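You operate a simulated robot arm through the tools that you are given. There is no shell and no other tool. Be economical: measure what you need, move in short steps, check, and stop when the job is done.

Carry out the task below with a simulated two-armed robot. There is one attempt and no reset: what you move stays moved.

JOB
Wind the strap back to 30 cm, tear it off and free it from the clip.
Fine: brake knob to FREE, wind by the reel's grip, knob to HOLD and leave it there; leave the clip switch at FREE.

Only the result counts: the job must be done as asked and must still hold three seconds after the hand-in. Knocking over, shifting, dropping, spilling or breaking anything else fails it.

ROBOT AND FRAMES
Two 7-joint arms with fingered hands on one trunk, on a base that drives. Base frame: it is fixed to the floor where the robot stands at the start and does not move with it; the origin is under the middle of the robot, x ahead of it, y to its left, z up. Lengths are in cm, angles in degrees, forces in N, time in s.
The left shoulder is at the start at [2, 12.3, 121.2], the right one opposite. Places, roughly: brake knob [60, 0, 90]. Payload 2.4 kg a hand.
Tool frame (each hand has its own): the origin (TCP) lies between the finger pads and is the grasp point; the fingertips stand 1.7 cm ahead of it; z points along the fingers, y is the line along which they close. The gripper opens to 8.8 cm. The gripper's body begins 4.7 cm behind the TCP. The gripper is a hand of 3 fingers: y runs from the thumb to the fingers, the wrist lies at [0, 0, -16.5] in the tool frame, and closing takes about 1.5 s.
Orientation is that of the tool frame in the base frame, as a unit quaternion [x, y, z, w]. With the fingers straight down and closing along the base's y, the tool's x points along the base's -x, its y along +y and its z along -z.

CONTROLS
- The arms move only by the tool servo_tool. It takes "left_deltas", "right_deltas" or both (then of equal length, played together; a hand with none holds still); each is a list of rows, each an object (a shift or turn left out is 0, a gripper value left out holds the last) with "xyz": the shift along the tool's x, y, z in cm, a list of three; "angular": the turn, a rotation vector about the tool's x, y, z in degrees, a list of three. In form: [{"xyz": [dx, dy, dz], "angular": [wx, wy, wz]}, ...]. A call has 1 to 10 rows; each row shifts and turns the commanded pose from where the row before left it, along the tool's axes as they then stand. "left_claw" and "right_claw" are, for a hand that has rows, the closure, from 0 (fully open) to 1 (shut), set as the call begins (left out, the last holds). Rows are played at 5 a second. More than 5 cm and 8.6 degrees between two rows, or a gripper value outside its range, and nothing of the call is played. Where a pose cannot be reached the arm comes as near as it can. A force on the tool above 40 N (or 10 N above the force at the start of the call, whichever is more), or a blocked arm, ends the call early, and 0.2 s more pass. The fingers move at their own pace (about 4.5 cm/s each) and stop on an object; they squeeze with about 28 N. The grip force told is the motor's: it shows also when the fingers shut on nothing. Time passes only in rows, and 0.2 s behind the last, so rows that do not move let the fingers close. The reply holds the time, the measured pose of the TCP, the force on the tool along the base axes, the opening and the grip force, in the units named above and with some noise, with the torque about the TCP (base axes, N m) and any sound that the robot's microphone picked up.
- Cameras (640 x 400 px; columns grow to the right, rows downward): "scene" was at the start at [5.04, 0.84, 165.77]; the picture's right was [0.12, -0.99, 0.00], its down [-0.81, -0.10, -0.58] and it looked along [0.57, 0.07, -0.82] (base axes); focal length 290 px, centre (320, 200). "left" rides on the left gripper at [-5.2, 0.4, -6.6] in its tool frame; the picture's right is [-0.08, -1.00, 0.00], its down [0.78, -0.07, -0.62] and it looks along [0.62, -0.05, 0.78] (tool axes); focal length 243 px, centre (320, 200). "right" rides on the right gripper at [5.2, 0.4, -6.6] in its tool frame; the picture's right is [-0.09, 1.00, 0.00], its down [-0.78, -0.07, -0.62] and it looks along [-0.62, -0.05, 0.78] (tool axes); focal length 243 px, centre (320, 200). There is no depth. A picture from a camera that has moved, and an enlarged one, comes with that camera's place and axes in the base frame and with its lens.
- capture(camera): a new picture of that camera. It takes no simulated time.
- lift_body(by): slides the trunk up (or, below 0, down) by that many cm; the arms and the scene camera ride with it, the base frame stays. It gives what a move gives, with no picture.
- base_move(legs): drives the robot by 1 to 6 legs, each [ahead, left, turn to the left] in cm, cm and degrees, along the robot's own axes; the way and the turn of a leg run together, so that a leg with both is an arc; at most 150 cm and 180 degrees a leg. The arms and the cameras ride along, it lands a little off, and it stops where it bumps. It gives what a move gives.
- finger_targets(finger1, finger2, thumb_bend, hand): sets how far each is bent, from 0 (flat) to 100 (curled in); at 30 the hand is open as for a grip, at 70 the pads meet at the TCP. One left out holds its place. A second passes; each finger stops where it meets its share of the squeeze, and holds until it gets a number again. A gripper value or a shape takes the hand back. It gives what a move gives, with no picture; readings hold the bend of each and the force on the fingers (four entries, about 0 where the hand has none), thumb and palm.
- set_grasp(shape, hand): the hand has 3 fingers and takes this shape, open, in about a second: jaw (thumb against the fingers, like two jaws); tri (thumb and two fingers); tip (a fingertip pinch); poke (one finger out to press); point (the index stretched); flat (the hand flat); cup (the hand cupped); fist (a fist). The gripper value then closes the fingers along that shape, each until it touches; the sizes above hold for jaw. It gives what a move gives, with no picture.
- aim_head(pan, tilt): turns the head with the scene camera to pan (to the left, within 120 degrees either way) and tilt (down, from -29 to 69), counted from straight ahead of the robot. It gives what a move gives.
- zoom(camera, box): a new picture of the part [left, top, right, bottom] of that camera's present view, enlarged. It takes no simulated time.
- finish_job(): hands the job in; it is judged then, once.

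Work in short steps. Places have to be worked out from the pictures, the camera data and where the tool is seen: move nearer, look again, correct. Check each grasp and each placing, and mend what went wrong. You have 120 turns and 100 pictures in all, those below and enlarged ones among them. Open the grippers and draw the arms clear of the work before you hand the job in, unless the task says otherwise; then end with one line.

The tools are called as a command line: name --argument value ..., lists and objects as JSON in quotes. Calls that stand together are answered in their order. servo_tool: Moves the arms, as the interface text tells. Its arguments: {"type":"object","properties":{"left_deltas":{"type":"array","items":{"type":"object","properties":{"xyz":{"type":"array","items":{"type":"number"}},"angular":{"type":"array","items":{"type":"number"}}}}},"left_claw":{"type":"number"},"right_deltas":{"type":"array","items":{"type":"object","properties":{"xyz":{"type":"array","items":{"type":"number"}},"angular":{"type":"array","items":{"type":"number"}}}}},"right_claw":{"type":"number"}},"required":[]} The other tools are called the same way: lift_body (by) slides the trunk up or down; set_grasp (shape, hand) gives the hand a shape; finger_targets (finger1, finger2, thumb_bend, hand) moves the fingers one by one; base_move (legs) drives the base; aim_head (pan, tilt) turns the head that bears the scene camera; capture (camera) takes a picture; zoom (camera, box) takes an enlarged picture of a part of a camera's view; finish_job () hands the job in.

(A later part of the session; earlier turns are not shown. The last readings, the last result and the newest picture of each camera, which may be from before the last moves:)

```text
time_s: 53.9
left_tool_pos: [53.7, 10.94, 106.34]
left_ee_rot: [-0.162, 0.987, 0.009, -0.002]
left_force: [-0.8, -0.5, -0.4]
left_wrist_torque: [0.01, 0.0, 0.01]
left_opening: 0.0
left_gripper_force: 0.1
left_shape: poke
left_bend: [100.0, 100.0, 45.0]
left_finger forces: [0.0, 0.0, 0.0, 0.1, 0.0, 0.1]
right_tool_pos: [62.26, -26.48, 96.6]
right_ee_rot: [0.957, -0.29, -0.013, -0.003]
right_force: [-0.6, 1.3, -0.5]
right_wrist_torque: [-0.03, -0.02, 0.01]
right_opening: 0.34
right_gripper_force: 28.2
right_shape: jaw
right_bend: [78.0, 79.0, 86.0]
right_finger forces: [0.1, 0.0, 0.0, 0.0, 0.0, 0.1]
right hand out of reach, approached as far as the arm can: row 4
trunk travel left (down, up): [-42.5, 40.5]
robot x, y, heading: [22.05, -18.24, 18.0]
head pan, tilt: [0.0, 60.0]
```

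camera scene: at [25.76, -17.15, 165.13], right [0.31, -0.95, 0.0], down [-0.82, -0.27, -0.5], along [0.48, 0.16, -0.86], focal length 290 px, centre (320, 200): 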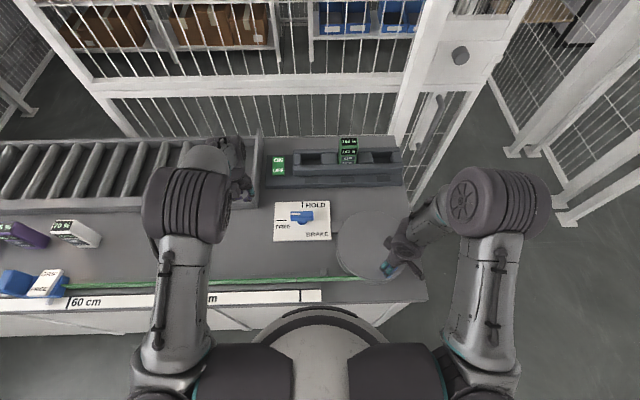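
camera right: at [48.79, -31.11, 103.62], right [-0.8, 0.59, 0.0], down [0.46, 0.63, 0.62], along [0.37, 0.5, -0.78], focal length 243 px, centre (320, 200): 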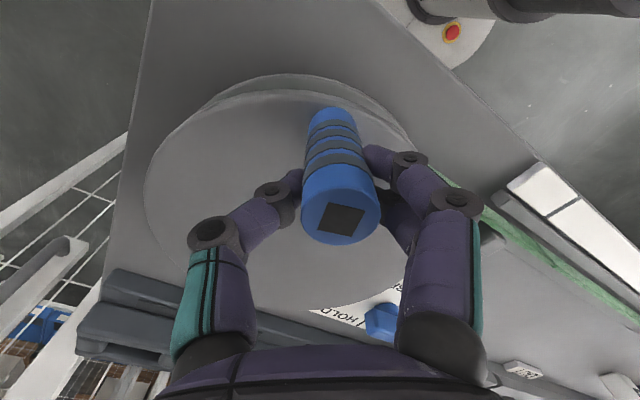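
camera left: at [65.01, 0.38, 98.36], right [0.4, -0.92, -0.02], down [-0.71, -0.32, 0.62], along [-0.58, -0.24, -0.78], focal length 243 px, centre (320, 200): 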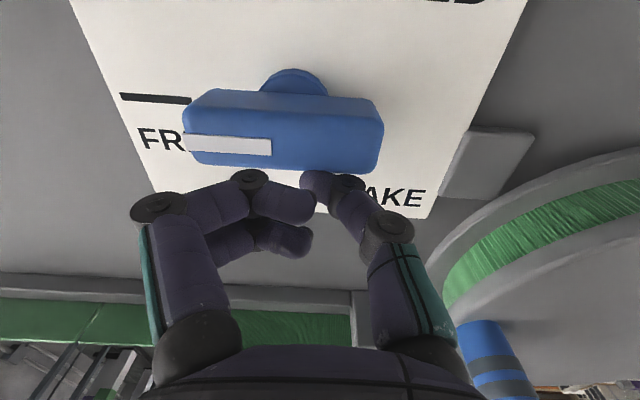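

It came off near the wrist limit. I open, rise and turn the wrist back, then find the grip.

servo_tool --right_deltas '[{}, {}, {}, {"xyz": [0, 0, -3]}, {"xyz": [0, 0, -3.5]}, {"angular": [0, 0, 8.5]}, {"angular": [0, 0, 8.5]}, {"angular": [0, 0, 8.5]}, {"angular": [0, 0, 8.5]}, {"angular": [0, 0, 8.5]}]' --right_claw 0.2

servo_tool --right_deltas '[{"angular": [0, 0, 8.5]}, {"angular": [0, 0, 8.5]}, {"angular": [0, 0, 8.5]}, {"angular": [0, 0, 8.5]}, {"angular": [0, 0, 8.5]}, {"angular": [0, 0, 8.5]}, {"angular": [0, 0, 8.5]}, {"angular": [0, 0, 8.5]}, {"angular": [0, 0, 8.5]}, {"angular": [0, 0, 8.5]}]'

servo_tool --right_deltas '[{"angular": [0, 0, 8.5]}, {"angular": [0, 0, 8.5]}, {"angular": [0, 0, 8.5]}, {"angular": [0, 0, 8.5]}, {"angular": [0, 0, 8.5]}, {}]'

capture --camera "right"

zoom --camera "scene" --box '[300, 180, 460, 280]'

```text
time_s: 56.1
left_tool_pos: [53.62, 10.86, 106.28]
left_ee_rot: [-0.162, 0.987, 0.008, -0.002]
left_force: [-0.1, 0.0, 0.0]
left_wrist_torque: [-0.01, 0.0, -0.01]
left_opening: 0.02
left_gripper_force: 0.2
left_shape: poke
left_bend: [100.0, 100.0, 45.0]
left_finger forces: [0.0, 0.1, 0.1, 0.1, 0.0, 0.0]
right_tool_pos: [62.1, -26.57, 103.05]
right_ee_rot: [0.786, -0.618, 0.001, -0.001]
right_force: [0.4, 0.6, 0.3]
right_wrist_torque: [0.02, 0.0, 0.03]
right_opening: 7.02
right_gripper_force: 0.1
right_shape: jaw
right_bend: [59.0, 59.0, 55.0]
right_finger forces: [0.0, 0.1, 0.0, 0.0, 0.0, 0.1]
trunk travel left (down, up): [-42.5, 40.5]
robot x, y, heading: [21.94, -18.4, 18.2]
head pan, tilt: [0.0, 60.0]
```

```text
time_s: 58.3
left_tool_pos: [53.67, 10.84, 106.36]
left_ee_rot: [-0.161, 0.987, 0.008, -0.002]
left_force: [-0.7, -0.3, -0.1]
left_wrist_torque: [0.02, 0.04, 0.0]
left_opening: 0.0
left_gripper_force: 0.1
left_shape: poke
left_bend: [100.0, 100.0, 45.0]
left_finger forces: [0.1, 0.0, 0.0, 0.0, 0.1, 0.1]
right_tool_pos: [62.25, -26.58, 103.05]
right_ee_rot: [-0.161, 0.987, 0.0, 0.001]
right_force: [0.0, 0.8, 0.4]
right_wrist_torque: [-0.01, 0.01, 0.04]
right_opening: 7.03
right_gripper_force: 0.0
right_shape: jaw
right_bend: [59.0, 59.0, 55.0]
right_finger forces: [0.1, 0.0, 0.0, 0.1, 0.1, 0.1]
trunk travel left (down, up): [-42.5, 40.5]
robot x, y, heading: [21.98, -18.24, 18.0]
head pan, tilt: [0.0, 60.0]
```

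```text
time_s: 59.7
left_tool_pos: [53.65, 10.79, 106.46]
left_ee_rot: [-0.161, 0.987, 0.008, -0.002]
left_force: [-0.3, 0.2, 0.1]
left_wrist_torque: [-0.02, -0.01, 0.01]
left_opening: 0.01
left_gripper_force: 0.1
left_shape: poke
left_bend: [100.0, 100.0, 45.0]
left_finger forces: [0.0, 0.0, 0.1, 0.0, 0.0, 0.0]
right_tool_pos: [62.15, -26.59, 103.16]
right_ee_rot: [0.206, 0.979, 0.0, 0.001]
right_force: [-0.4, -0.1, 0.1]
right_wrist_torque: [0.01, -0.01, -0.02]
right_opening: 7.01
right_gripper_force: 0.1
right_shape: jaw
right_bend: [59.0, 59.0, 55.0]
right_finger forces: [0.1, 0.1, 0.0, 0.0, 0.0, 0.0]
trunk travel left (down, up): [-42.5, 40.5]
robot x, y, heading: [21.98, -18.42, 18.3]
head pan, tilt: [0.0, 60.0]
```

```text
45 pictures are left
camera right: at [57.52, -24.01, 109.74], right [0.48, 0.88, 0.0], down [0.69, -0.38, 0.62], along [0.55, -0.3, -0.78], focal length 243 px, centre (320, 200)
```

right: 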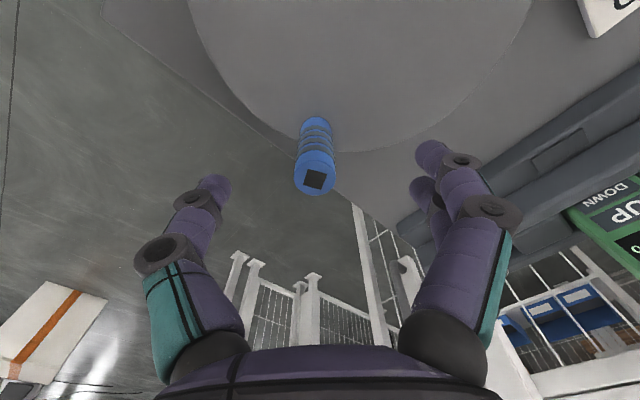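

```text
4.00 times, centred on (380, 230) of scene
camera zoom: at [26.09, -16.92, 165.12], right [0.31, -0.95, 0.0], down [-0.82, -0.27, -0.5], along [0.47, 0.16, -0.87], focal length 1158 px, centre (80, 80)
```

zoom: 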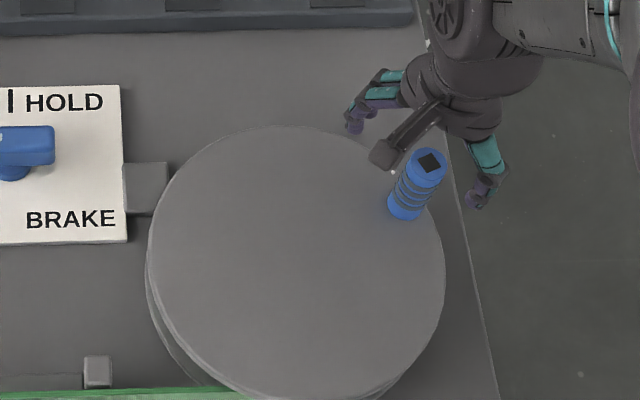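

The grip points fit a circle with centre (57.95,-21.4) and radius 8.13. The grip is now near (63.25,-27.6). I centre over it, yaw 16° more and descend.

servo_tool --right_deltas '[{"xyz": [-1.4, -0.45, 0]}, {"angular": [0, 0, 8]}, {"angular": [0, 0, 8]}, {"xyz": [0, 0, 2]}, {"xyz": [0, 0, 2]}, {"xyz": [0, 0, 2]}, {}]' --right_claw 0.25

capture --camera "right"

```text
time_s: 61.3
left_tool_pos: [53.59, 11.06, 106.4]
left_ee_rot: [-0.162, 0.987, 0.009, -0.002]
left_force: [-0.2, 0.2, -0.6]
left_wrist_torque: [0.0, -0.01, 0.01]
left_opening: 0.02
left_gripper_force: 0.0
left_shape: poke
left_bend: [100.0, 100.0, 45.0]
left_finger forces: [0.0, 0.0, 0.0, 0.0, 0.0, 0.1]
right_tool_pos: [63.23, -27.51, 97.2]
right_ee_rot: [0.34, 0.94, 0.0, 0.001]
right_force: [-0.5, -0.2, 0.6]
right_wrist_torque: [0.01, 0.01, -0.03]
right_opening: 6.63
right_gripper_force: 0.1
right_shape: jaw
right_bend: [63.0, 63.0, 60.0]
right_finger forces: [0.0, 0.1, 0.1, 0.1, 0.0, 0.0]
trunk travel left (down, up): [-42.5, 40.5]
robot x, y, heading: [21.68, -18.44, 18.3]
head pan, tilt: [0.0, 60.0]
```

```text
43 pictures are left
camera right: at [59.52, -23.83, 103.73], right [0.7, 0.71, 0.0], down [0.56, -0.55, 0.62], along [0.44, -0.44, -0.78], focal length 243 px, centre (320, 200)
```

right: 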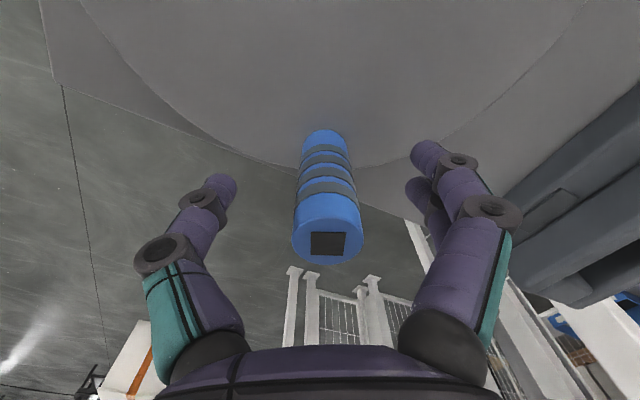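

In the good grasps the grip's top sat at row about 226, and here it is at 243. I shift -x by 0.6 and close.

servo_tool --right_deltas '[{"xyz": [-0.6, 0, 0]}, {}]' --right_claw 0.25

servo_tool --right_deltas '[{}, {}, {}, {}, {}, {}]' --right_claw 1

zoom --camera "scene" --box '[0, 240, 160, 340]'

```text
time_s: 61.9
left_tool_pos: [53.63, 10.89, 106.36]
left_ee_rot: [-0.161, 0.987, 0.008, -0.002]
left_force: [0.8, -0.3, -0.4]
left_wrist_torque: [0.0, 0.01, 0.02]
left_opening: 0.0
left_gripper_force: 0.0
left_shape: poke
left_bend: [100.0, 100.0, 45.0]
left_finger forces: [0.1, 0.0, 0.0, 0.1, 0.0, 0.1]
right_tool_pos: [63.79, -27.88, 97.13]
right_ee_rot: [0.339, 0.941, 0.001, 0.001]
right_force: [0.5, -0.3, 0.0]
right_wrist_torque: [0.01, -0.02, -0.03]
right_opening: 6.63
right_gripper_force: 0.1
right_shape: jaw
right_bend: [63.0, 63.0, 60.0]
right_finger forces: [0.1, 0.1, 0.0, 0.0, 0.0, 0.1]
trunk travel left (down, up): [-42.5, 40.5]
robot x, y, heading: [21.8, -18.68, 18.3]
head pan, tilt: [0.0, 60.0]
```

```text
time_s: 63.3
left_tool_pos: [53.47, 10.92, 106.4]
left_ee_rot: [-0.162, 0.987, 0.009, -0.003]
left_force: [0.3, 0.4, -0.1]
left_wrist_torque: [-0.01, -0.03, 0.02]
left_opening: 0.0
left_gripper_force: 0.0
left_shape: poke
left_bend: [100.0, 100.0, 45.0]
left_finger forces: [0.0, 0.0, 0.1, 0.1, 0.1, 0.0]
right_tool_pos: [63.66, -27.92, 97.03]
right_ee_rot: [0.34, 0.94, -0.001, 0.0]
right_force: [-3.4, 3.0, -3.9]
right_wrist_torque: [0.06, 0.05, -0.04]
right_opening: 1.54
right_gripper_force: 27.8
right_shape: jaw
right_bend: [73.0, 73.0, 70.0]
right_finger forces: [12.7, 13.2, 0.0, 0.1, 25.1, 0.0]
trunk travel left (down, up): [-42.5, 40.5]
robot x, y, heading: [22.08, -18.16, 18.2]
head pan, tilt: [0.0, 60.0]
```

```text
4.00 times, centred on (80, 290) of scene
camera zoom: at [26.05, -16.87, 165.12], right [0.31, -0.95, 0.0], down [-0.82, -0.27, -0.5], along [0.47, 0.16, -0.87], focal length 1158 px, centre (1280, -160)
```

zoom: 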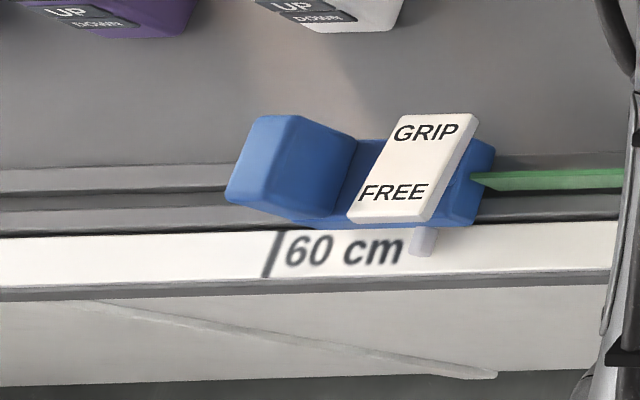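

Grip is firm and the clip reads about 51.6 cm. I continue 48° of winding from the far side.

servo_tool --right_deltas '[{"xyz": [-0.08, 1.12, 0], "angular": [0, 0, -8]}, {"xyz": [-0.08, 1.12, 0], "angular": [0, 0, -8]}, {"xyz": [-0.08, 1.12, 0], "angular": [0, 0, -8]}, {}]' --right_claw 1

```text
time_s: 64.3
left_tool_pos: [53.64, 10.89, 106.31]
left_ee_rot: [-0.161, 0.987, 0.008, -0.002]
left_force: [0.7, -0.4, -0.1]
left_wrist_torque: [0.02, 0.01, -0.02]
left_opening: 0.03
left_gripper_force: 0.0
left_shape: poke
left_bend: [100.0, 100.0, 45.0]
left_finger forces: [0.0, 0.1, 0.0, 0.0, 0.0, 0.0]
right_tool_pos: [65.67, -25.21, 97.12]
right_ee_rot: [0.135, 0.991, 0.001, 0.001]
right_force: [-5.3, -0.2, -3.3]
right_wrist_torque: [0.04, 0.06, -0.09]
right_opening: 1.47
right_gripper_force: 28.6
right_shape: jaw
right_bend: [73.0, 73.0, 70.0]
right_finger forces: [13.0, 15.0, 0.0, 0.0, 28.3, 0.1]
trunk travel left (down, up): [-42.5, 40.5]
robot x, y, heading: [21.78, -18.01, 18.1]
head pan, tilt: [0.0, 60.0]
```

Forces are low (5 N, slightly inward). I continue 56°.

servo_tool --right_deltas '[{"xyz": [0.0, 1.12, 0], "angular": [0, 0, -8]}, {"xyz": [-0.06, 1.12, 0], "angular": [0, 0, -8]}, {"xyz": [-0.08, 1.12, 0], "angular": [0, 0, -8]}, {"xyz": [-0.08, 1.12, 0], "angular": [0, 0, -8]}, {"xyz": [-0.08, 1.12, 0], "angular": [0, 0, -8]}, {}]' --right_claw 1

capture --camera "scene"

```text
time_s: 65.7
left_tool_pos: [53.58, 10.99, 106.4]
left_ee_rot: [-0.162, 0.987, 0.008, -0.003]
left_force: [-0.6, -0.2, -0.1]
left_wrist_torque: [-0.05, -0.02, 0.0]
left_opening: 0.0
left_gripper_force: 0.1
left_shape: poke
left_bend: [100.0, 100.0, 45.0]
left_finger forces: [0.0, 0.0, 0.0, 0.1, 0.0, 0.0]
right_tool_pos: [65.99, -19.43, 97.06]
right_ee_rot: [-0.212, 0.977, 0.001, 0.0]
right_force: [5.8, -0.7, 1.8]
right_wrist_torque: [0.01, -0.08, -0.06]
right_opening: 1.43
right_gripper_force: 27.9
right_shape: jaw
right_bend: [73.0, 73.0, 70.0]
right_finger forces: [10.7, 16.6, 0.1, 0.1, 26.6, 0.1]
trunk travel left (down, up): [-42.5, 40.5]
robot x, y, heading: [22.17, -18.36, 18.2]
head pan, tilt: [0.0, 60.0]
```

```text
41 pictures are left
camera scene: at [26.2, -16.92, 165.12], right [0.31, -0.95, 0.0], down [-0.82, -0.27, -0.5], along [0.47, 0.16, -0.87], focal length 290 px, centre (320, 200)
```

scene: 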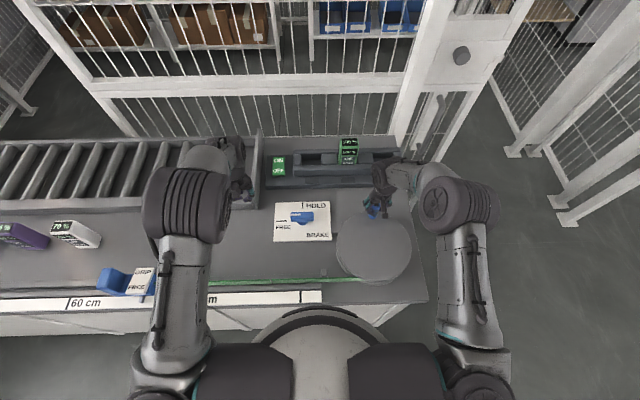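

The left arm hides the clip. While holding the grip I bring the left hand back and up over the 30 cm mark, so its camera can read the pointer.

servo_tool --left_deltas '[{"xyz": [2, 1.0, -4]}, {"xyz": [2.5, 1.5, -3.5]}, {"xyz": [3, 1.8, -3]}, {"xyz": [3.4, 1.8, -2]}, {"xyz": [3.4, 1.8, -1]}, {"xyz": [3.4, 1.8, 0]}, {"xyz": [2.5, 1.3, 0]}, {}]'

capture --camera "left"

capture --camera "scene"

```text
time_s: 67.5
left_tool_pos: [31.25, 15.17, 119.89]
left_ee_rot: [-0.162, 0.987, 0.008, -0.003]
left_force: [0.8, 0.4, -0.6]
left_wrist_torque: [0.0, 0.0, 0.0]
left_opening: 0.02
left_gripper_force: 0.0
left_shape: poke
left_bend: [100.0, 100.0, 45.0]
left_finger forces: [0.0, 0.1, 0.0, 0.0, 0.0, 0.0]
left hand out of reach, approached as far as the arm can: row 7
right_tool_pos: [66.11, -19.61, 97.06]
right_ee_rot: [-0.21, 0.978, 0.001, 0.001]
right_force: [5.6, 3.0, 2.5]
right_wrist_torque: [0.08, -0.07, -0.05]
right_opening: 1.45
right_gripper_force: 27.8
right_shape: jaw
right_bend: [73.0, 73.0, 70.0]
right_finger forces: [11.7, 17.2, 0.0, 0.0, 24.5, 0.1]
trunk travel left (down, up): [-42.5, 40.5]
robot x, y, heading: [22.11, -18.17, 18.2]
head pan, tilt: [0.0, 60.0]
```

```text
40 pictures are left
camera left: at [36.25, 17.15, 126.71], right [0.4, -0.92, -0.02], down [-0.71, -0.32, 0.62], along [-0.58, -0.24, -0.78], focal length 243 px, centre (320, 200)
```

left: 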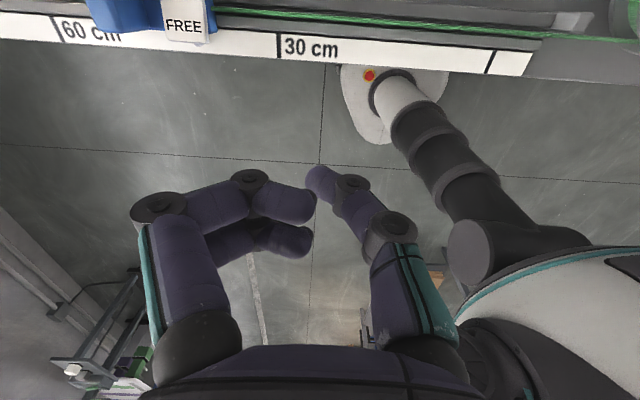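

```text
39 pictures are left
camera scene: at [26.17, -16.86, 165.12], right [0.31, -0.95, 0.0], down [-0.82, -0.27, -0.5], along [0.47, 0.16, -0.87], focal length 290 px, centre (320, 200)
```

scene: 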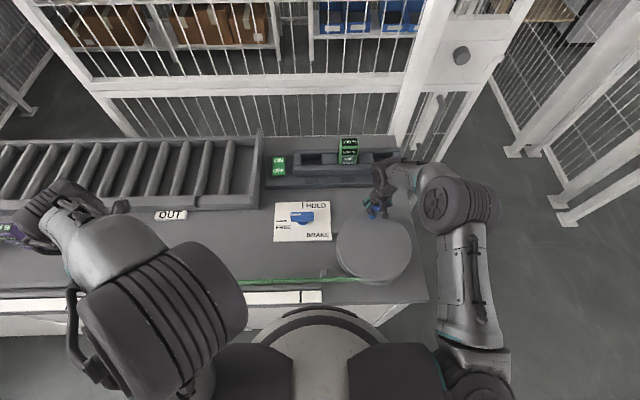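

The left camera shows the clip pointer at about 42 cm, so about 12 cm (84°) remain. I wind 64° more.

servo_tool --right_deltas '[{"xyz": [-0.15, 1.12, 0], "angular": [0, 0, -8]}, {"xyz": [-0.11, 1.12, 0], "angular": [0, 0, -8]}, {"xyz": [-0.1, 1.12, 0], "angular": [0, 0, -8]}, {"xyz": [-0.1, 1.12, 0], "angular": [0, 0, -8]}, {"xyz": [-0.1, 1.12, 0], "angular": [0, 0, -8]}, {"xyz": [-0.1, 1.12, 0], "angular": [0, 0, -8]}, {"xyz": [-0.1, 1.12, 0], "angular": [0, 0, -8]}, {}]' --right_claw 1

zoom --camera "left" --box '[160, 0, 400, 150]'

```text
time_s: 69.3
left_tool_pos: [31.22, 15.16, 120.1]
left_ee_rot: [-0.161, 0.987, 0.008, -0.002]
left_force: [-0.9, 0.9, 0.1]
left_wrist_torque: [0.0, 0.01, 0.01]
left_opening: 0.01
left_gripper_force: 0.1
left_shape: poke
left_bend: [100.0, 100.0, 45.0]
left_finger forces: [0.0, 0.1, 0.0, 0.1, 0.0, 0.0]
right_tool_pos: [60.83, -14.05, 97.1]
right_ee_rot: [-0.646, 0.763, -0.001, 0.001]
right_force: [2.8, 5.1, -2.3]
right_wrist_torque: [0.02, -0.02, -0.08]
right_opening: 1.47
right_gripper_force: 27.9
right_shape: jaw
right_bend: [73.0, 73.0, 70.0]
right_finger forces: [11.3, 17.0, 0.0, 0.0, 26.2, 0.0]
trunk travel left (down, up): [-42.5, 40.5]
robot x, y, heading: [21.83, -18.41, 18.4]
head pan, tilt: [0.0, 60.0]
```

```text
2.67 times, centred on (280, 75) of left
camera zoom: at [36.25, 17.18, 126.7], right [0.4, -0.92, -0.02], down [-0.71, -0.32, 0.62], along [-0.58, -0.24, -0.78], focal length 647 px, centre (427, 533)
```

zoom: 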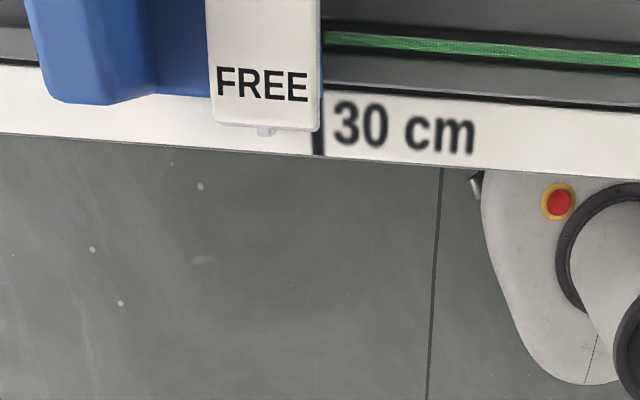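

The pointer is about 2.7 cm short of 30, so I wind 16° more.

servo_tool --right_deltas '[{"xyz": [-0.12, 1.12, 0], "angular": [0, 0, -8]}, {"xyz": [-0.1, 1.12, 0], "angular": [0, 0, -8]}, {}, {}]' --right_claw 1

zoom --camera "left" --box '[240, 0, 336, 60]'

```text
time_s: 70.3
left_tool_pos: [31.3, 15.06, 120.01]
left_ee_rot: [-0.162, 0.987, 0.008, -0.004]
left_force: [0.2, -0.2, -0.4]
left_wrist_torque: [-0.02, 0.03, -0.01]
left_opening: 0.02
left_gripper_force: 0.0
left_shape: poke
left_bend: [100.0, 100.0, 45.0]
left_finger forces: [0.1, 0.0, 0.0, 0.0, 0.0, 0.0]
right_tool_pos: [58.62, -13.58, 97.1]
right_ee_rot: [0.745, -0.667, 0.001, 0.0]
right_force: [2.4, 5.2, -2.0]
right_wrist_torque: [0.04, -0.05, -0.01]
right_opening: 1.4
right_gripper_force: 28.4
right_shape: jaw
right_bend: [73.0, 73.0, 70.0]
right_finger forces: [11.3, 15.4, 0.1, 0.0, 25.7, 0.0]
trunk travel left (down, up): [-42.5, 40.5]
robot x, y, heading: [21.6, -18.05, 18.4]
head pan, tilt: [0.0, 60.0]
```

```text
6.67 times, centred on (288, 30) of left
camera zoom: at [36.24, 17.18, 126.7], right [0.4, -0.92, -0.02], down [-0.71, -0.32, 0.62], along [-0.58, -0.24, -0.78], focal length 1618 px, centre (533, 1333)
```

zoom: 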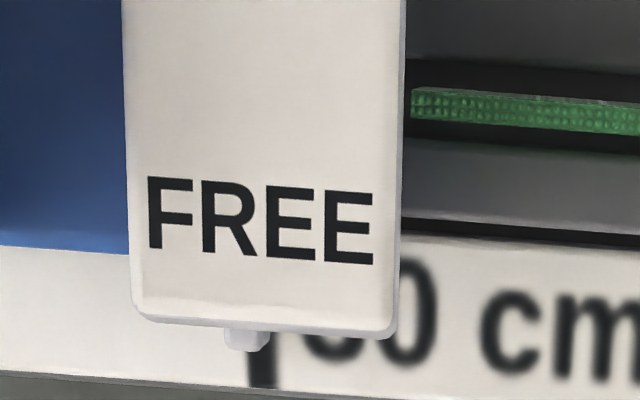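

The pointer is about 0.25–0.3 cm short, so I add 2°.

servo_tool --right_deltas '[{"xyz": [-0.02, 0.27, 0], "angular": [0, 0, -2]}, {}, {}]' --right_claw 1

zoom --camera "left" --box '[240, 0, 336, 60]'

```text
time_s: 71.1
left_tool_pos: [31.39, 15.08, 119.96]
left_ee_rot: [-0.162, 0.987, 0.007, -0.004]
left_force: [-0.6, 0.2, 0.4]
left_wrist_torque: [-0.04, 0.01, 0.03]
left_opening: 0.0
left_gripper_force: 0.1
left_shape: poke
left_bend: [100.0, 100.0, 45.0]
left_finger forces: [0.0, 0.1, 0.1, 0.1, 0.1, 0.0]
right_tool_pos: [58.43, -13.7, 97.07]
right_ee_rot: [0.756, -0.654, 0.0, -0.001]
right_force: [6.5, 5.7, -0.6]
right_wrist_torque: [0.04, -0.08, -0.01]
right_opening: 1.41
right_gripper_force: 28.5
right_shape: jaw
right_bend: [73.0, 73.0, 70.0]
right_finger forces: [9.3, 13.4, 0.0, 0.1, 27.0, 0.0]
trunk travel left (down, up): [-42.5, 40.5]
robot x, y, heading: [21.57, -18.37, 18.3]
head pan, tilt: [0.0, 60.0]
```

```text
6.67 times, centred on (288, 30) of left
camera zoom: at [36.29, 17.19, 126.69], right [0.4, -0.92, -0.02], down [-0.71, -0.32, 0.62], along [-0.58, -0.24, -0.78], focal length 1618 px, centre (533, 1333)
```

zoom: 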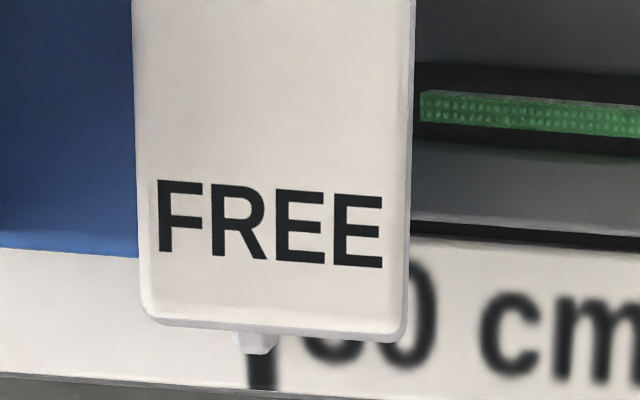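

The pointer is on the 30 mark within about 0.1 cm. I release the grip, raise the right hand, move it right and unwind its wrist.

servo_tool --right_deltas '[{}, {}, {}, {}, {"xyz": [0, 0, -3]}, {"xyz": [0, 0, -3.5]}, {"xyz": [0, 0, -4]}, {"xyz": [4, -0.7, -2]}, {"xyz": [4, -0.7, -2]}, {}]' --right_claw 0.1

servo_tool --right_deltas '[{"angular": [0, 0, 8.5]}, {"angular": [0, 0, 8.5]}, {"angular": [0, 0, 8.5]}, {"angular": [0, 0, 8.5]}, {"angular": [0, 0, 8.5]}, {"angular": [0, 0, 8.5]}, {"angular": [0, 0, 8.5]}, {"angular": [0, 0, 8.5]}, {"angular": [0, 0, 8.5]}, {"angular": [0, 0, 8.5]}]'

zoom --camera "left" --box '[240, 0, 336, 60]'

```text
time_s: 73.3
left_tool_pos: [31.17, 15.05, 120.11]
left_ee_rot: [-0.162, 0.987, 0.007, -0.003]
left_force: [-0.7, -0.3, 0.3]
left_wrist_torque: [0.02, 0.03, -0.01]
left_opening: 0.0
left_gripper_force: 0.0
left_shape: poke
left_bend: [100.0, 100.0, 45.0]
left_finger forces: [0.0, 0.0, 0.0, 0.1, 0.1, 0.0]
right_tool_pos: [60.92, -21.43, 111.58]
right_ee_rot: [0.756, -0.654, 0.001, -0.001]
right_force: [-1.0, 0.4, 0.1]
right_wrist_torque: [0.0, -0.03, -0.02]
right_opening: 7.92
right_gripper_force: 0.0
right_shape: jaw
right_bend: [48.0, 48.0, 44.0]
right_finger forces: [0.0, 0.0, 0.0, 0.0, 0.0, 0.0]
trunk travel left (down, up): [-42.5, 40.5]
robot x, y, heading: [21.82, -18.47, 18.2]
head pan, tilt: [0.0, 60.0]
```

```text
time_s: 75.5
left_tool_pos: [31.3, 15.08, 120.04]
left_ee_rot: [-0.162, 0.987, 0.008, -0.003]
left_force: [0.3, -0.3, 0.3]
left_wrist_torque: [-0.02, 0.01, -0.02]
left_opening: 0.0
left_gripper_force: 0.1
left_shape: poke
left_bend: [100.0, 100.0, 45.0]
left_finger forces: [0.0, 0.0, 0.1, 0.1, 0.1, 0.0]
right_tool_pos: [60.79, -21.54, 111.53]
right_ee_rot: [-0.115, 0.993, 0.0, 0.001]
right_force: [0.4, 0.5, -0.1]
right_wrist_torque: [-0.02, 0.0, 0.01]
right_opening: 7.89
right_gripper_force: 0.1
right_shape: jaw
right_bend: [48.0, 48.0, 44.0]
right_finger forces: [0.0, 0.1, 0.0, 0.0, 0.1, 0.1]
trunk travel left (down, up): [-42.5, 40.5]
robot x, y, heading: [21.63, -18.11, 18.3]
head pan, tilt: [0.0, 60.0]
```

```text
6.67 times, centred on (288, 30) of left
camera zoom: at [36.2, 17.11, 126.73], right [0.4, -0.92, -0.02], down [-0.71, -0.32, 0.62], along [-0.58, -0.24, -0.78], focal length 1618 px, centre (533, 1333)
```

zoom: 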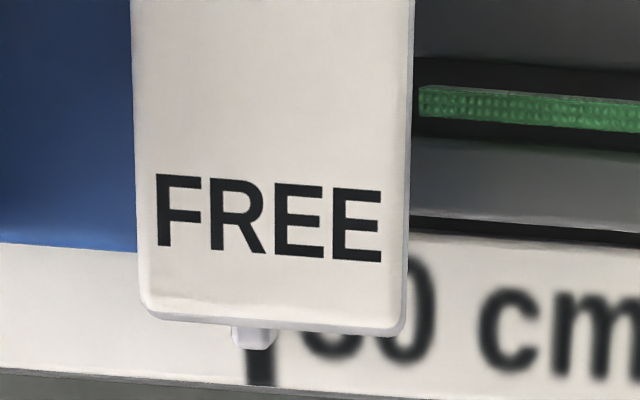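

The clip stayed at 30. Now I bring the left hand (poke) back to the knob to set it to HOLD.

servo_tool --left_deltas '[{"xyz": [-3.5, -3, 1]}, {"xyz": [-3.4, -3, 1.5]}, {"xyz": [-3.2, -3, 2]}, {"xyz": [-2.8, -3, 2.5]}, {"xyz": [-2.7, -3, 2.7]}, {"xyz": [-2.7, -3, 2.7]}, {"xyz": [-2.6, -3.2, 2.7]}, {"xyz": [0, 0, 3]}, {"xyz": [0, 0, 3]}, {}]'

capture --camera "left"

```text
time_s: 77.7
left_tool_pos: [57.72, 1.97, 98.54]
left_ee_rot: [-0.161, 0.987, 0.008, -0.003]
left_force: [-0.6, 0.1, 1.0]
left_wrist_torque: [0.02, -0.04, -0.01]
left_opening: 0.0
left_gripper_force: 0.0
left_shape: poke
left_bend: [100.0, 100.0, 45.0]
left_finger forces: [0.0, 0.0, 0.0, 0.1, 0.1, 0.0]
right_tool_pos: [61.01, -21.35, 111.56]
right_ee_rot: [-0.116, 0.993, 0.0, 0.001]
right_force: [-1.0, 0.4, -0.1]
right_wrist_torque: [-0.03, 0.0, 0.0]
right_opening: 7.93
right_gripper_force: 0.0
right_shape: jaw
right_bend: [48.0, 48.0, 44.0]
right_finger forces: [0.0, 0.0, 0.0, 0.0, 0.0, 0.1]
trunk travel left (down, up): [-42.5, 40.5]
robot x, y, heading: [21.89, -18.39, 18.5]
head pan, tilt: [0.0, 60.0]
```

```text
34 pictures are left
camera left: at [62.64, 4.04, 105.23], right [0.4, -0.92, -0.02], down [-0.71, -0.32, 0.62], along [-0.58, -0.24, -0.78], focal length 243 px, centre (320, 200)
```

left: 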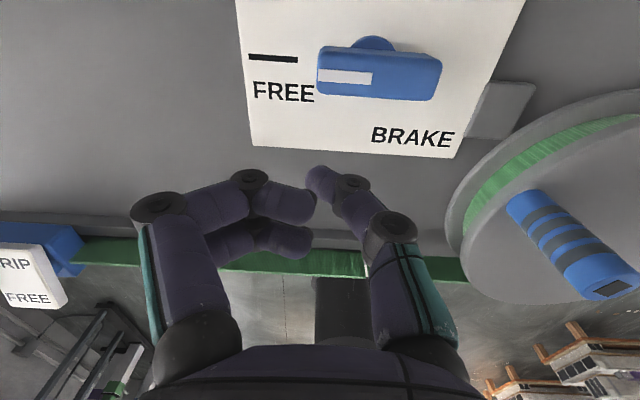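

The bar's left end is at about tool y=+0.1 with its axis at (-2.7,-2.8). I shift right 0.7, descend behind the left end and push it ahead to about 45°.

servo_tool --left_deltas '[{"xyz": [0, -0.7, 2.3]}, {"xyz": [0, 0, 2.5]}, {"xyz": [0, 0, 2.0]}, {"xyz": [-0.6, 0, 0]}, {"xyz": [-0.6, 0, 0]}, {"xyz": [-0.7, 0.25, 0]}, {"xyz": [-0.65, 0.28, 0]}, {"xyz": [-0.65, -0.05, 0]}, {}]'

capture --camera "left"

```text
time_s: 79.7
left_tool_pos: [60.79, 2.94, 91.76]
left_ee_rot: [-0.161, 0.987, 0.008, -0.001]
left_force: [-1.6, -0.6, 3.7]
left_wrist_torque: [-0.04, -0.03, 0.01]
left_opening: 0.02
left_gripper_force: 0.0
left_shape: poke
left_bend: [100.0, 100.0, 46.0]
left_finger forces: [0.0, 0.0, 0.0, 0.0, 4.5, 0.0]
right_tool_pos: [60.85, -21.4, 111.64]
right_ee_rot: [-0.115, 0.993, 0.0, 0.0]
right_force: [-0.8, -0.9, -0.2]
right_wrist_torque: [-0.01, 0.01, 0.05]
right_opening: 7.9
right_gripper_force: 0.2
right_shape: jaw
right_bend: [48.0, 48.0, 44.0]
right_finger forces: [0.0, 0.1, 0.0, 0.0, 0.1, 0.0]
trunk travel left (down, up): [-42.5, 40.5]
robot x, y, heading: [21.86, -18.53, 18.0]
head pan, tilt: [0.0, 60.0]
```

```text
33 pictures are left
camera left: at [65.69, 5.03, 98.37], right [0.4, -0.92, -0.02], down [-0.71, -0.32, 0.62], along [-0.57, -0.23, -0.78], focal length 243 px, centre (320, 200)
```

left: 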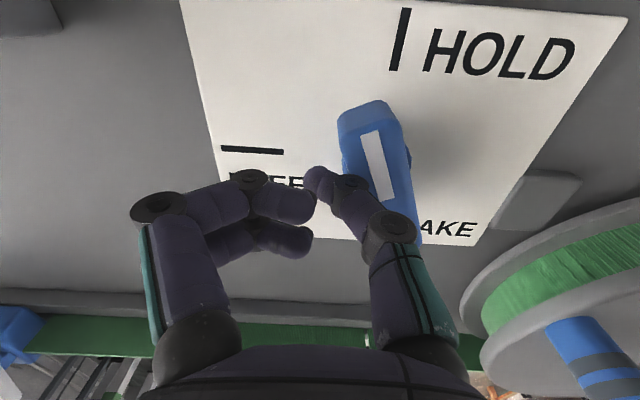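

The bar is now about 20° short of HOLD. I slide further ahead along its left side and push its front end to the right.

servo_tool --left_deltas '[{"xyz": [-0.7, 0.15, 0]}, {"xyz": [-0.7, 0, 0]}, {"xyz": [0, -0.3, 0]}, {"xyz": [0, -0.3, 0]}, {"xyz": [0, -0.3, 0]}, {}]'

capture --camera "left"

```text
time_s: 81.1
left_tool_pos: [62.15, 2.73, 91.69]
left_ee_rot: [-0.162, 0.987, 0.009, -0.003]
left_force: [-0.7, 4.0, 3.5]
left_wrist_torque: [0.02, -0.01, 0.0]
left_opening: 0.0
left_gripper_force: 0.1
left_shape: poke
left_bend: [100.0, 100.0, 46.0]
left_finger forces: [0.0, 0.0, 0.0, 0.1, 4.9, 0.0]
right_tool_pos: [60.83, -21.37, 111.6]
right_ee_rot: [-0.115, 0.993, -0.001, 0.001]
right_force: [0.0, 0.0, -0.4]
right_wrist_torque: [0.02, 0.0, 0.03]
right_opening: 7.9
right_gripper_force: 0.0
right_shape: jaw
right_bend: [48.0, 48.0, 44.0]
right_finger forces: [0.0, 0.0, 0.0, 0.1, 0.0, 0.1]
trunk travel left (down, up): [-42.5, 40.5]
robot x, y, heading: [21.64, -18.31, 17.9]
head pan, tilt: [0.0, 60.0]
```

```text
32 pictures are left
camera left: at [67.13, 4.8, 98.37], right [0.4, -0.92, -0.02], down [-0.71, -0.32, 0.62], along [-0.58, -0.23, -0.78], focal length 243 px, centre (320, 200)
```

left: 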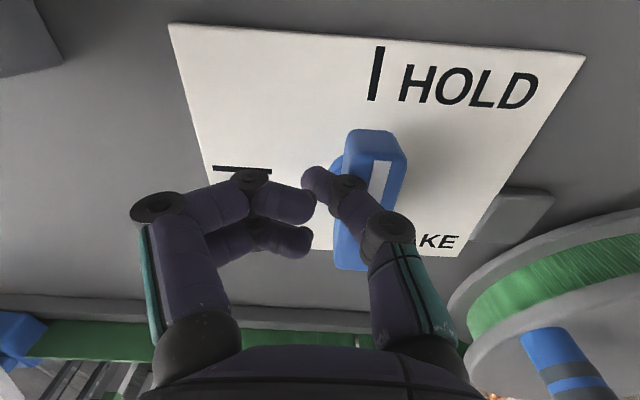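

The bar looks parallel to the HOLD tick. I back off to the left, rise, and check with the cameras.

servo_tool --left_deltas '[{"xyz": [0.3, 0.8, 0]}, {"xyz": [0.5, 0.5, -3]}, {"xyz": [0.5, 1, -3.5]}, {"xyz": [1, 1, -3.5]}, {}]'

zoom --camera "left" --box '[280, 0, 600, 200]'

zoom --camera "scene" --box '[240, 170, 400, 270]'

```text
time_s: 82.3
left_tool_pos: [59.08, 4.86, 101.74]
left_ee_rot: [-0.161, 0.987, 0.009, -0.002]
left_force: [0.3, 0.2, 0.0]
left_wrist_torque: [0.02, 0.0, 0.01]
left_opening: 0.0
left_gripper_force: 0.0
left_shape: poke
left_bend: [100.0, 100.0, 45.0]
left_finger forces: [0.1, 0.0, 0.1, 0.0, 0.1, 0.1]
right_tool_pos: [60.95, -21.34, 111.69]
right_ee_rot: [-0.116, 0.993, 0.0, 0.001]
right_force: [-0.9, 0.2, -1.2]
right_wrist_torque: [0.03, 0.02, 0.01]
right_opening: 7.93
right_gripper_force: 0.1
right_shape: jaw
right_bend: [48.0, 48.0, 44.0]
right_finger forces: [0.0, 0.0, 0.1, 0.1, 0.0, 0.0]
trunk travel left (down, up): [-42.5, 40.5]
robot x, y, heading: [21.72, -18.63, 18.3]
head pan, tilt: [0.0, 60.0]
```

```text
2.00 times, centred on (440, 100) of left
camera zoom: at [64.13, 6.92, 108.44], right [0.4, -0.92, -0.02], down [-0.71, -0.32, 0.62], along [-0.58, -0.23, -0.78], focal length 485 px, centre (80, 400)
```

zoom: 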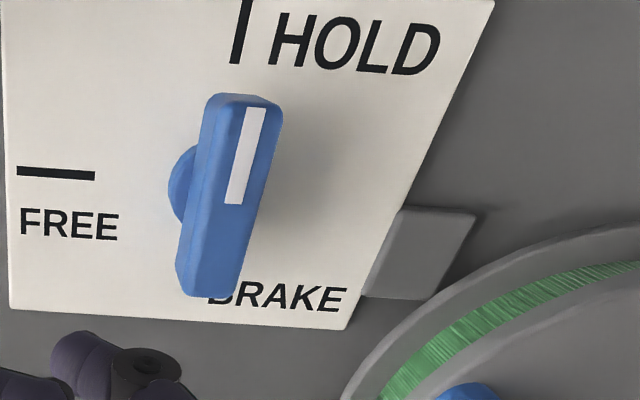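

```text
4.00 times, centred on (320, 220) of scene
camera zoom: at [26.12, -16.9, 165.12], right [0.31, -0.95, 0.0], down [-0.82, -0.27, -0.5], along [0.47, 0.16, -0.87], focal length 1158 px, centre (320, 120)
```

zoom: 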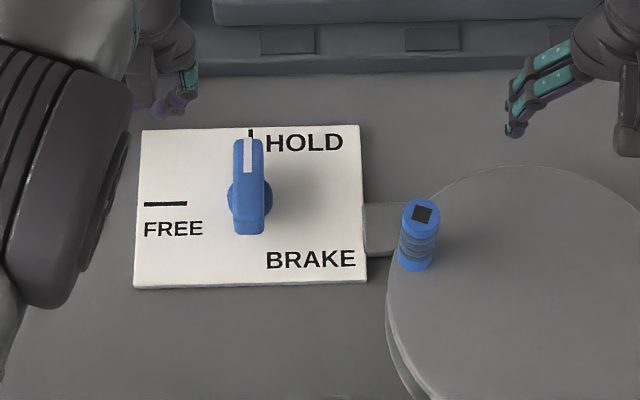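

The knob is back on HOLD. Next come the clip and the tear: I raise the left hand, then drive 20 cm left and 6 back so the clip is in front of me, and look at it.

servo_tool --left_deltas '[{"xyz": [1, 0, -4.5]}, {"xyz": [1, 0, -4.5]}, {"xyz": [1, 0, -4.5]}, {}]'

base_move --legs '[[-6, 0, 0], [0, 20, 0]]'

capture --camera "scene"

capture --camera "left"

```text
time_s: 83.3
left_tool_pos: [56.49, 3.68, 115.24]
left_ee_rot: [-0.161, 0.987, 0.008, -0.003]
left_force: [0.3, -0.6, 0.1]
left_wrist_torque: [0.02, 0.0, -0.04]
left_opening: 0.0
left_gripper_force: 0.0
left_shape: poke
left_bend: [100.0, 100.0, 45.0]
left_finger forces: [0.0, 0.0, 0.1, 0.0, 0.0, 0.1]
right_tool_pos: [61.01, -21.51, 111.75]
right_ee_rot: [-0.116, 0.993, 0.0, 0.001]
right_force: [0.1, 1.0, 0.6]
right_wrist_torque: [0.0, 0.0, 0.01]
right_opening: 7.94
right_gripper_force: 0.0
right_shape: jaw
right_bend: [48.0, 48.0, 44.0]
right_finger forces: [0.0, 0.1, 0.1, 0.0, 0.1, 0.0]
trunk travel left (down, up): [-42.5, 40.5]
robot x, y, heading: [22.08, -18.32, 18.2]
head pan, tilt: [0.0, 60.0]
```

```text
time_s: 85.5
left_tool_pos: [44.42, 20.93, 115.31]
left_ee_rot: [-0.163, 0.987, 0.008, -0.002]
left_force: [-0.6, 0.7, -1.0]
left_wrist_torque: [0.0, 0.03, 0.01]
left_opening: 0.02
left_gripper_force: 0.2
left_shape: poke
left_bend: [100.0, 100.0, 45.0]
left_finger forces: [0.1, 0.0, 0.0, 0.0, 0.0, 0.1]
right_tool_pos: [48.9, -4.1, 111.6]
right_ee_rot: [-0.117, 0.993, -0.001, 0.001]
right_force: [0.0, 1.0, -0.2]
right_wrist_torque: [-0.01, 0.01, -0.01]
right_opening: 7.91
right_gripper_force: 0.1
right_shape: jaw
right_bend: [48.0, 48.0, 44.0]
right_finger forces: [0.0, 0.0, 0.0, 0.0, 0.0, 0.1]
trunk travel left (down, up): [-42.5, 40.5]
robot x, y, heading: [9.96, -1.21, 18.5]
head pan, tilt: [0.0, 60.0]
```

```text
29 pictures are left
camera scene: at [14.06, 0.34, 165.12], right [0.32, -0.95, 0.0], down [-0.82, -0.27, -0.5], along [0.47, 0.16, -0.87], focal length 290 px, centre (320, 200)
```

scene: 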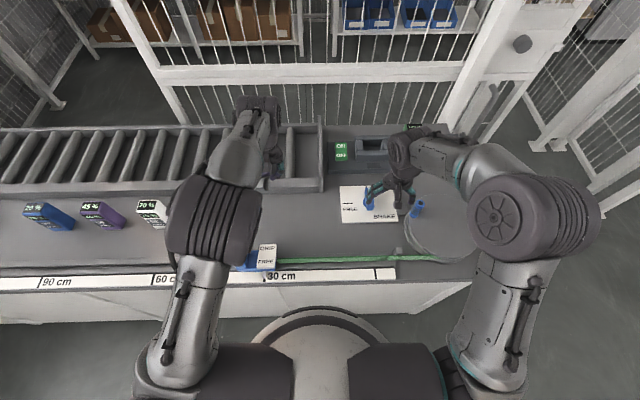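

```text
28 pictures are left
camera left: at [49.32, 23.05, 121.86], right [0.4, -0.92, -0.02], down [-0.71, -0.32, 0.62], along [-0.58, -0.24, -0.78], focal length 243 px, centre (320, 200)
```

left: 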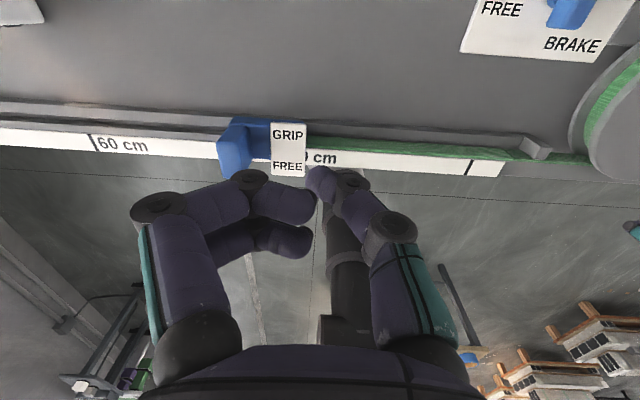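

zoom --camera "scene" --box '[230, 220, 470, 310]'

zoom --camera "left" --box '[200, 100, 360, 200]'

zoom --camera "left" --box '[300, 90, 600, 200]'

```text
2.67 times, centred on (350, 265) of scene
camera zoom: at [14.06, 0.34, 165.12], right [0.32, -0.95, 0.0], down [-0.82, -0.27, -0.5], along [0.47, 0.16, -0.87], focal length 772 px, centre (240, 27)
```

zoom: 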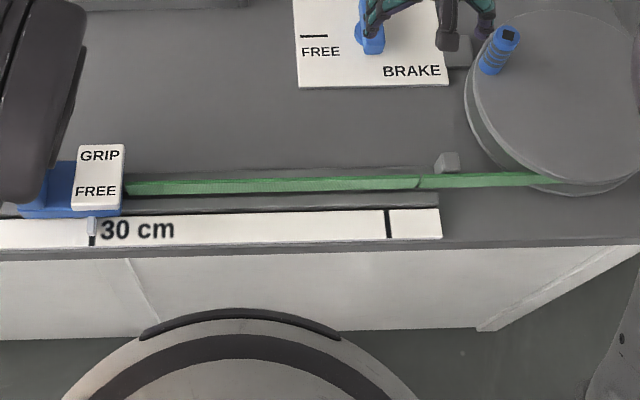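

```text
4.00 times, centred on (280, 150) of left
camera zoom: at [49.32, 23.05, 121.86], right [0.4, -0.92, -0.02], down [-0.71, -0.32, 0.62], along [-0.58, -0.24, -0.78], focal length 970 px, centre (480, 400)
```

zoom: 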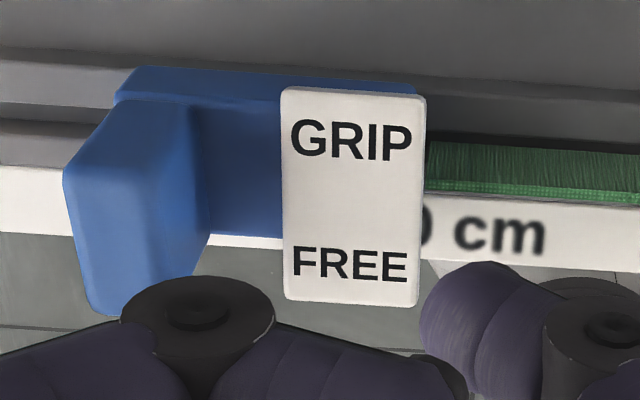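

```text
2.13 times, centred on (450, 145) of left
camera zoom: at [49.32, 23.05, 121.86], right [0.4, -0.92, -0.02], down [-0.71, -0.32, 0.62], along [-0.58, -0.24, -0.78], focal length 518 px, centre (43, 317)
```

zoom: 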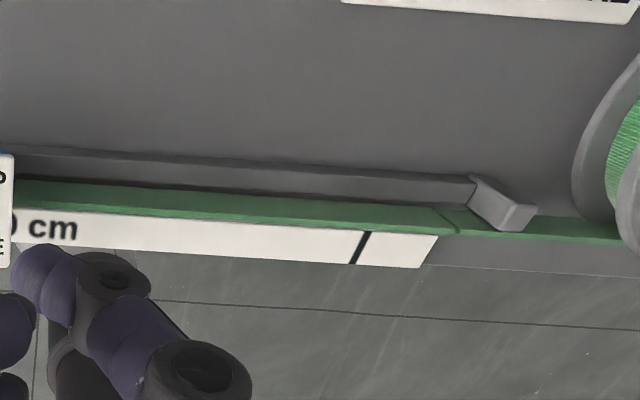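

The pointer sits at 30, and the strap has a seam just before the reel, so pulling the carriage leftwards by its blue block with the brake on HOLD should tear it there. I take the jaw shape with the left hand and hover over the block at about (31.2,28.8).

set_grasp --hand "left" --shape "jaw"

servo_tool --left_deltas '[{"xyz": [1.7, 2.0, 2]}, {"xyz": [1.7, 2.0, 2]}, {"xyz": [1.7, 2.0, 2]}, {"xyz": [1.7, 2.0, 2]}, {"xyz": [1.7, 2.0, 2]}, {"xyz": [1.5, 1.7, 2]}, {}]' --left_claw 0.1

capture --camera "left"

zoom --camera "scene" --box '[120, 210, 320, 335]'

```text
time_s: 86.4
left_tool_pos: [44.38, 20.85, 115.15]
left_ee_rot: [-0.162, 0.987, 0.009, -0.003]
left_force: [1.0, -0.5, -0.2]
left_wrist_torque: [-0.04, 0.01, -0.03]
left_opening: 8.76
left_gripper_force: 0.0
left_shape: jaw
left_bend: [30.0, 30.0, 30.0]
left_finger forces: [0.1, 0.1, 0.0, 0.0, 0.1, 0.0]
right_tool_pos: [48.92, -4.28, 111.61]
right_ee_rot: [-0.116, 0.993, 0.0, 0.001]
right_force: [-0.4, -0.1, 0.3]
right_wrist_torque: [0.01, 0.01, 0.01]
right_opening: 7.92
right_gripper_force: 0.0
right_shape: jaw
right_bend: [48.0, 48.0, 44.0]
right_finger forces: [0.0, 0.0, 0.0, 0.0, 0.0, 0.0]
trunk travel left (down, up): [-42.5, 40.5]
robot x, y, heading: [10.13, -1.08, 18.5]
head pan, tilt: [0.0, 60.0]
```

```text
time_s: 88.0
left_tool_pos: [31.14, 28.94, 103.38]
left_ee_rot: [-0.162, 0.987, 0.009, -0.002]
left_force: [-0.4, -0.8, 1.1]
left_wrist_torque: [-0.05, 0.03, -0.03]
left_opening: 7.92
left_gripper_force: 0.1
left_shape: jaw
left_bend: [48.0, 48.0, 43.0]
left_finger forces: [0.0, 0.1, 0.1, 0.0, 0.1, 0.0]
right_tool_pos: [48.93, -4.14, 111.55]
right_ee_rot: [-0.117, 0.993, 0.0, 0.001]
right_force: [0.1, -0.6, 0.7]
right_wrist_torque: [-0.01, 0.01, -0.01]
right_opening: 7.92
right_gripper_force: 0.1
right_shape: jaw
right_bend: [48.0, 48.0, 44.0]
right_finger forces: [0.0, 0.0, 0.0, 0.0, 0.0, 0.0]
trunk travel left (down, up): [-42.5, 40.5]
robot x, y, heading: [9.99, -1.17, 18.4]
head pan, tilt: [0.0, 60.0]
```

```text
24 pictures are left
camera left: at [36.05, 31.03, 110.03], right [0.4, -0.92, -0.02], down [-0.71, -0.32, 0.62], along [-0.58, -0.24, -0.78], focal length 243 px, centre (320, 200)
```

left: 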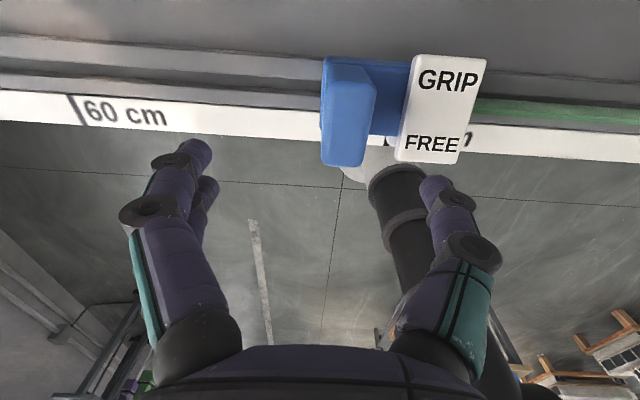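

```text
3.20 times, centred on (220, 272) of scene
camera zoom: at [14.11, 0.16, 165.12], right [0.32, -0.95, 0.0], down [-0.82, -0.27, -0.5], along [0.47, 0.16, -0.87], focal length 927 px, centre (640, -32)
```

zoom: 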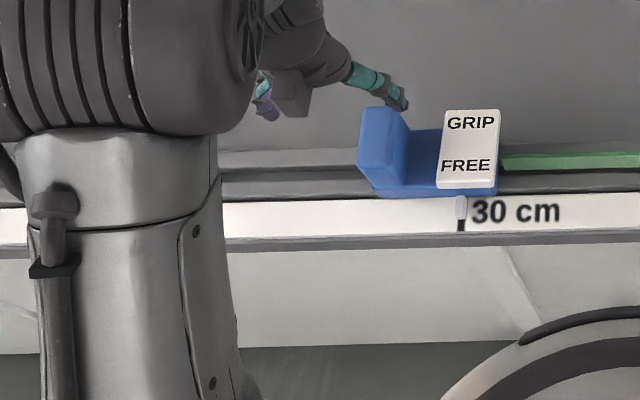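

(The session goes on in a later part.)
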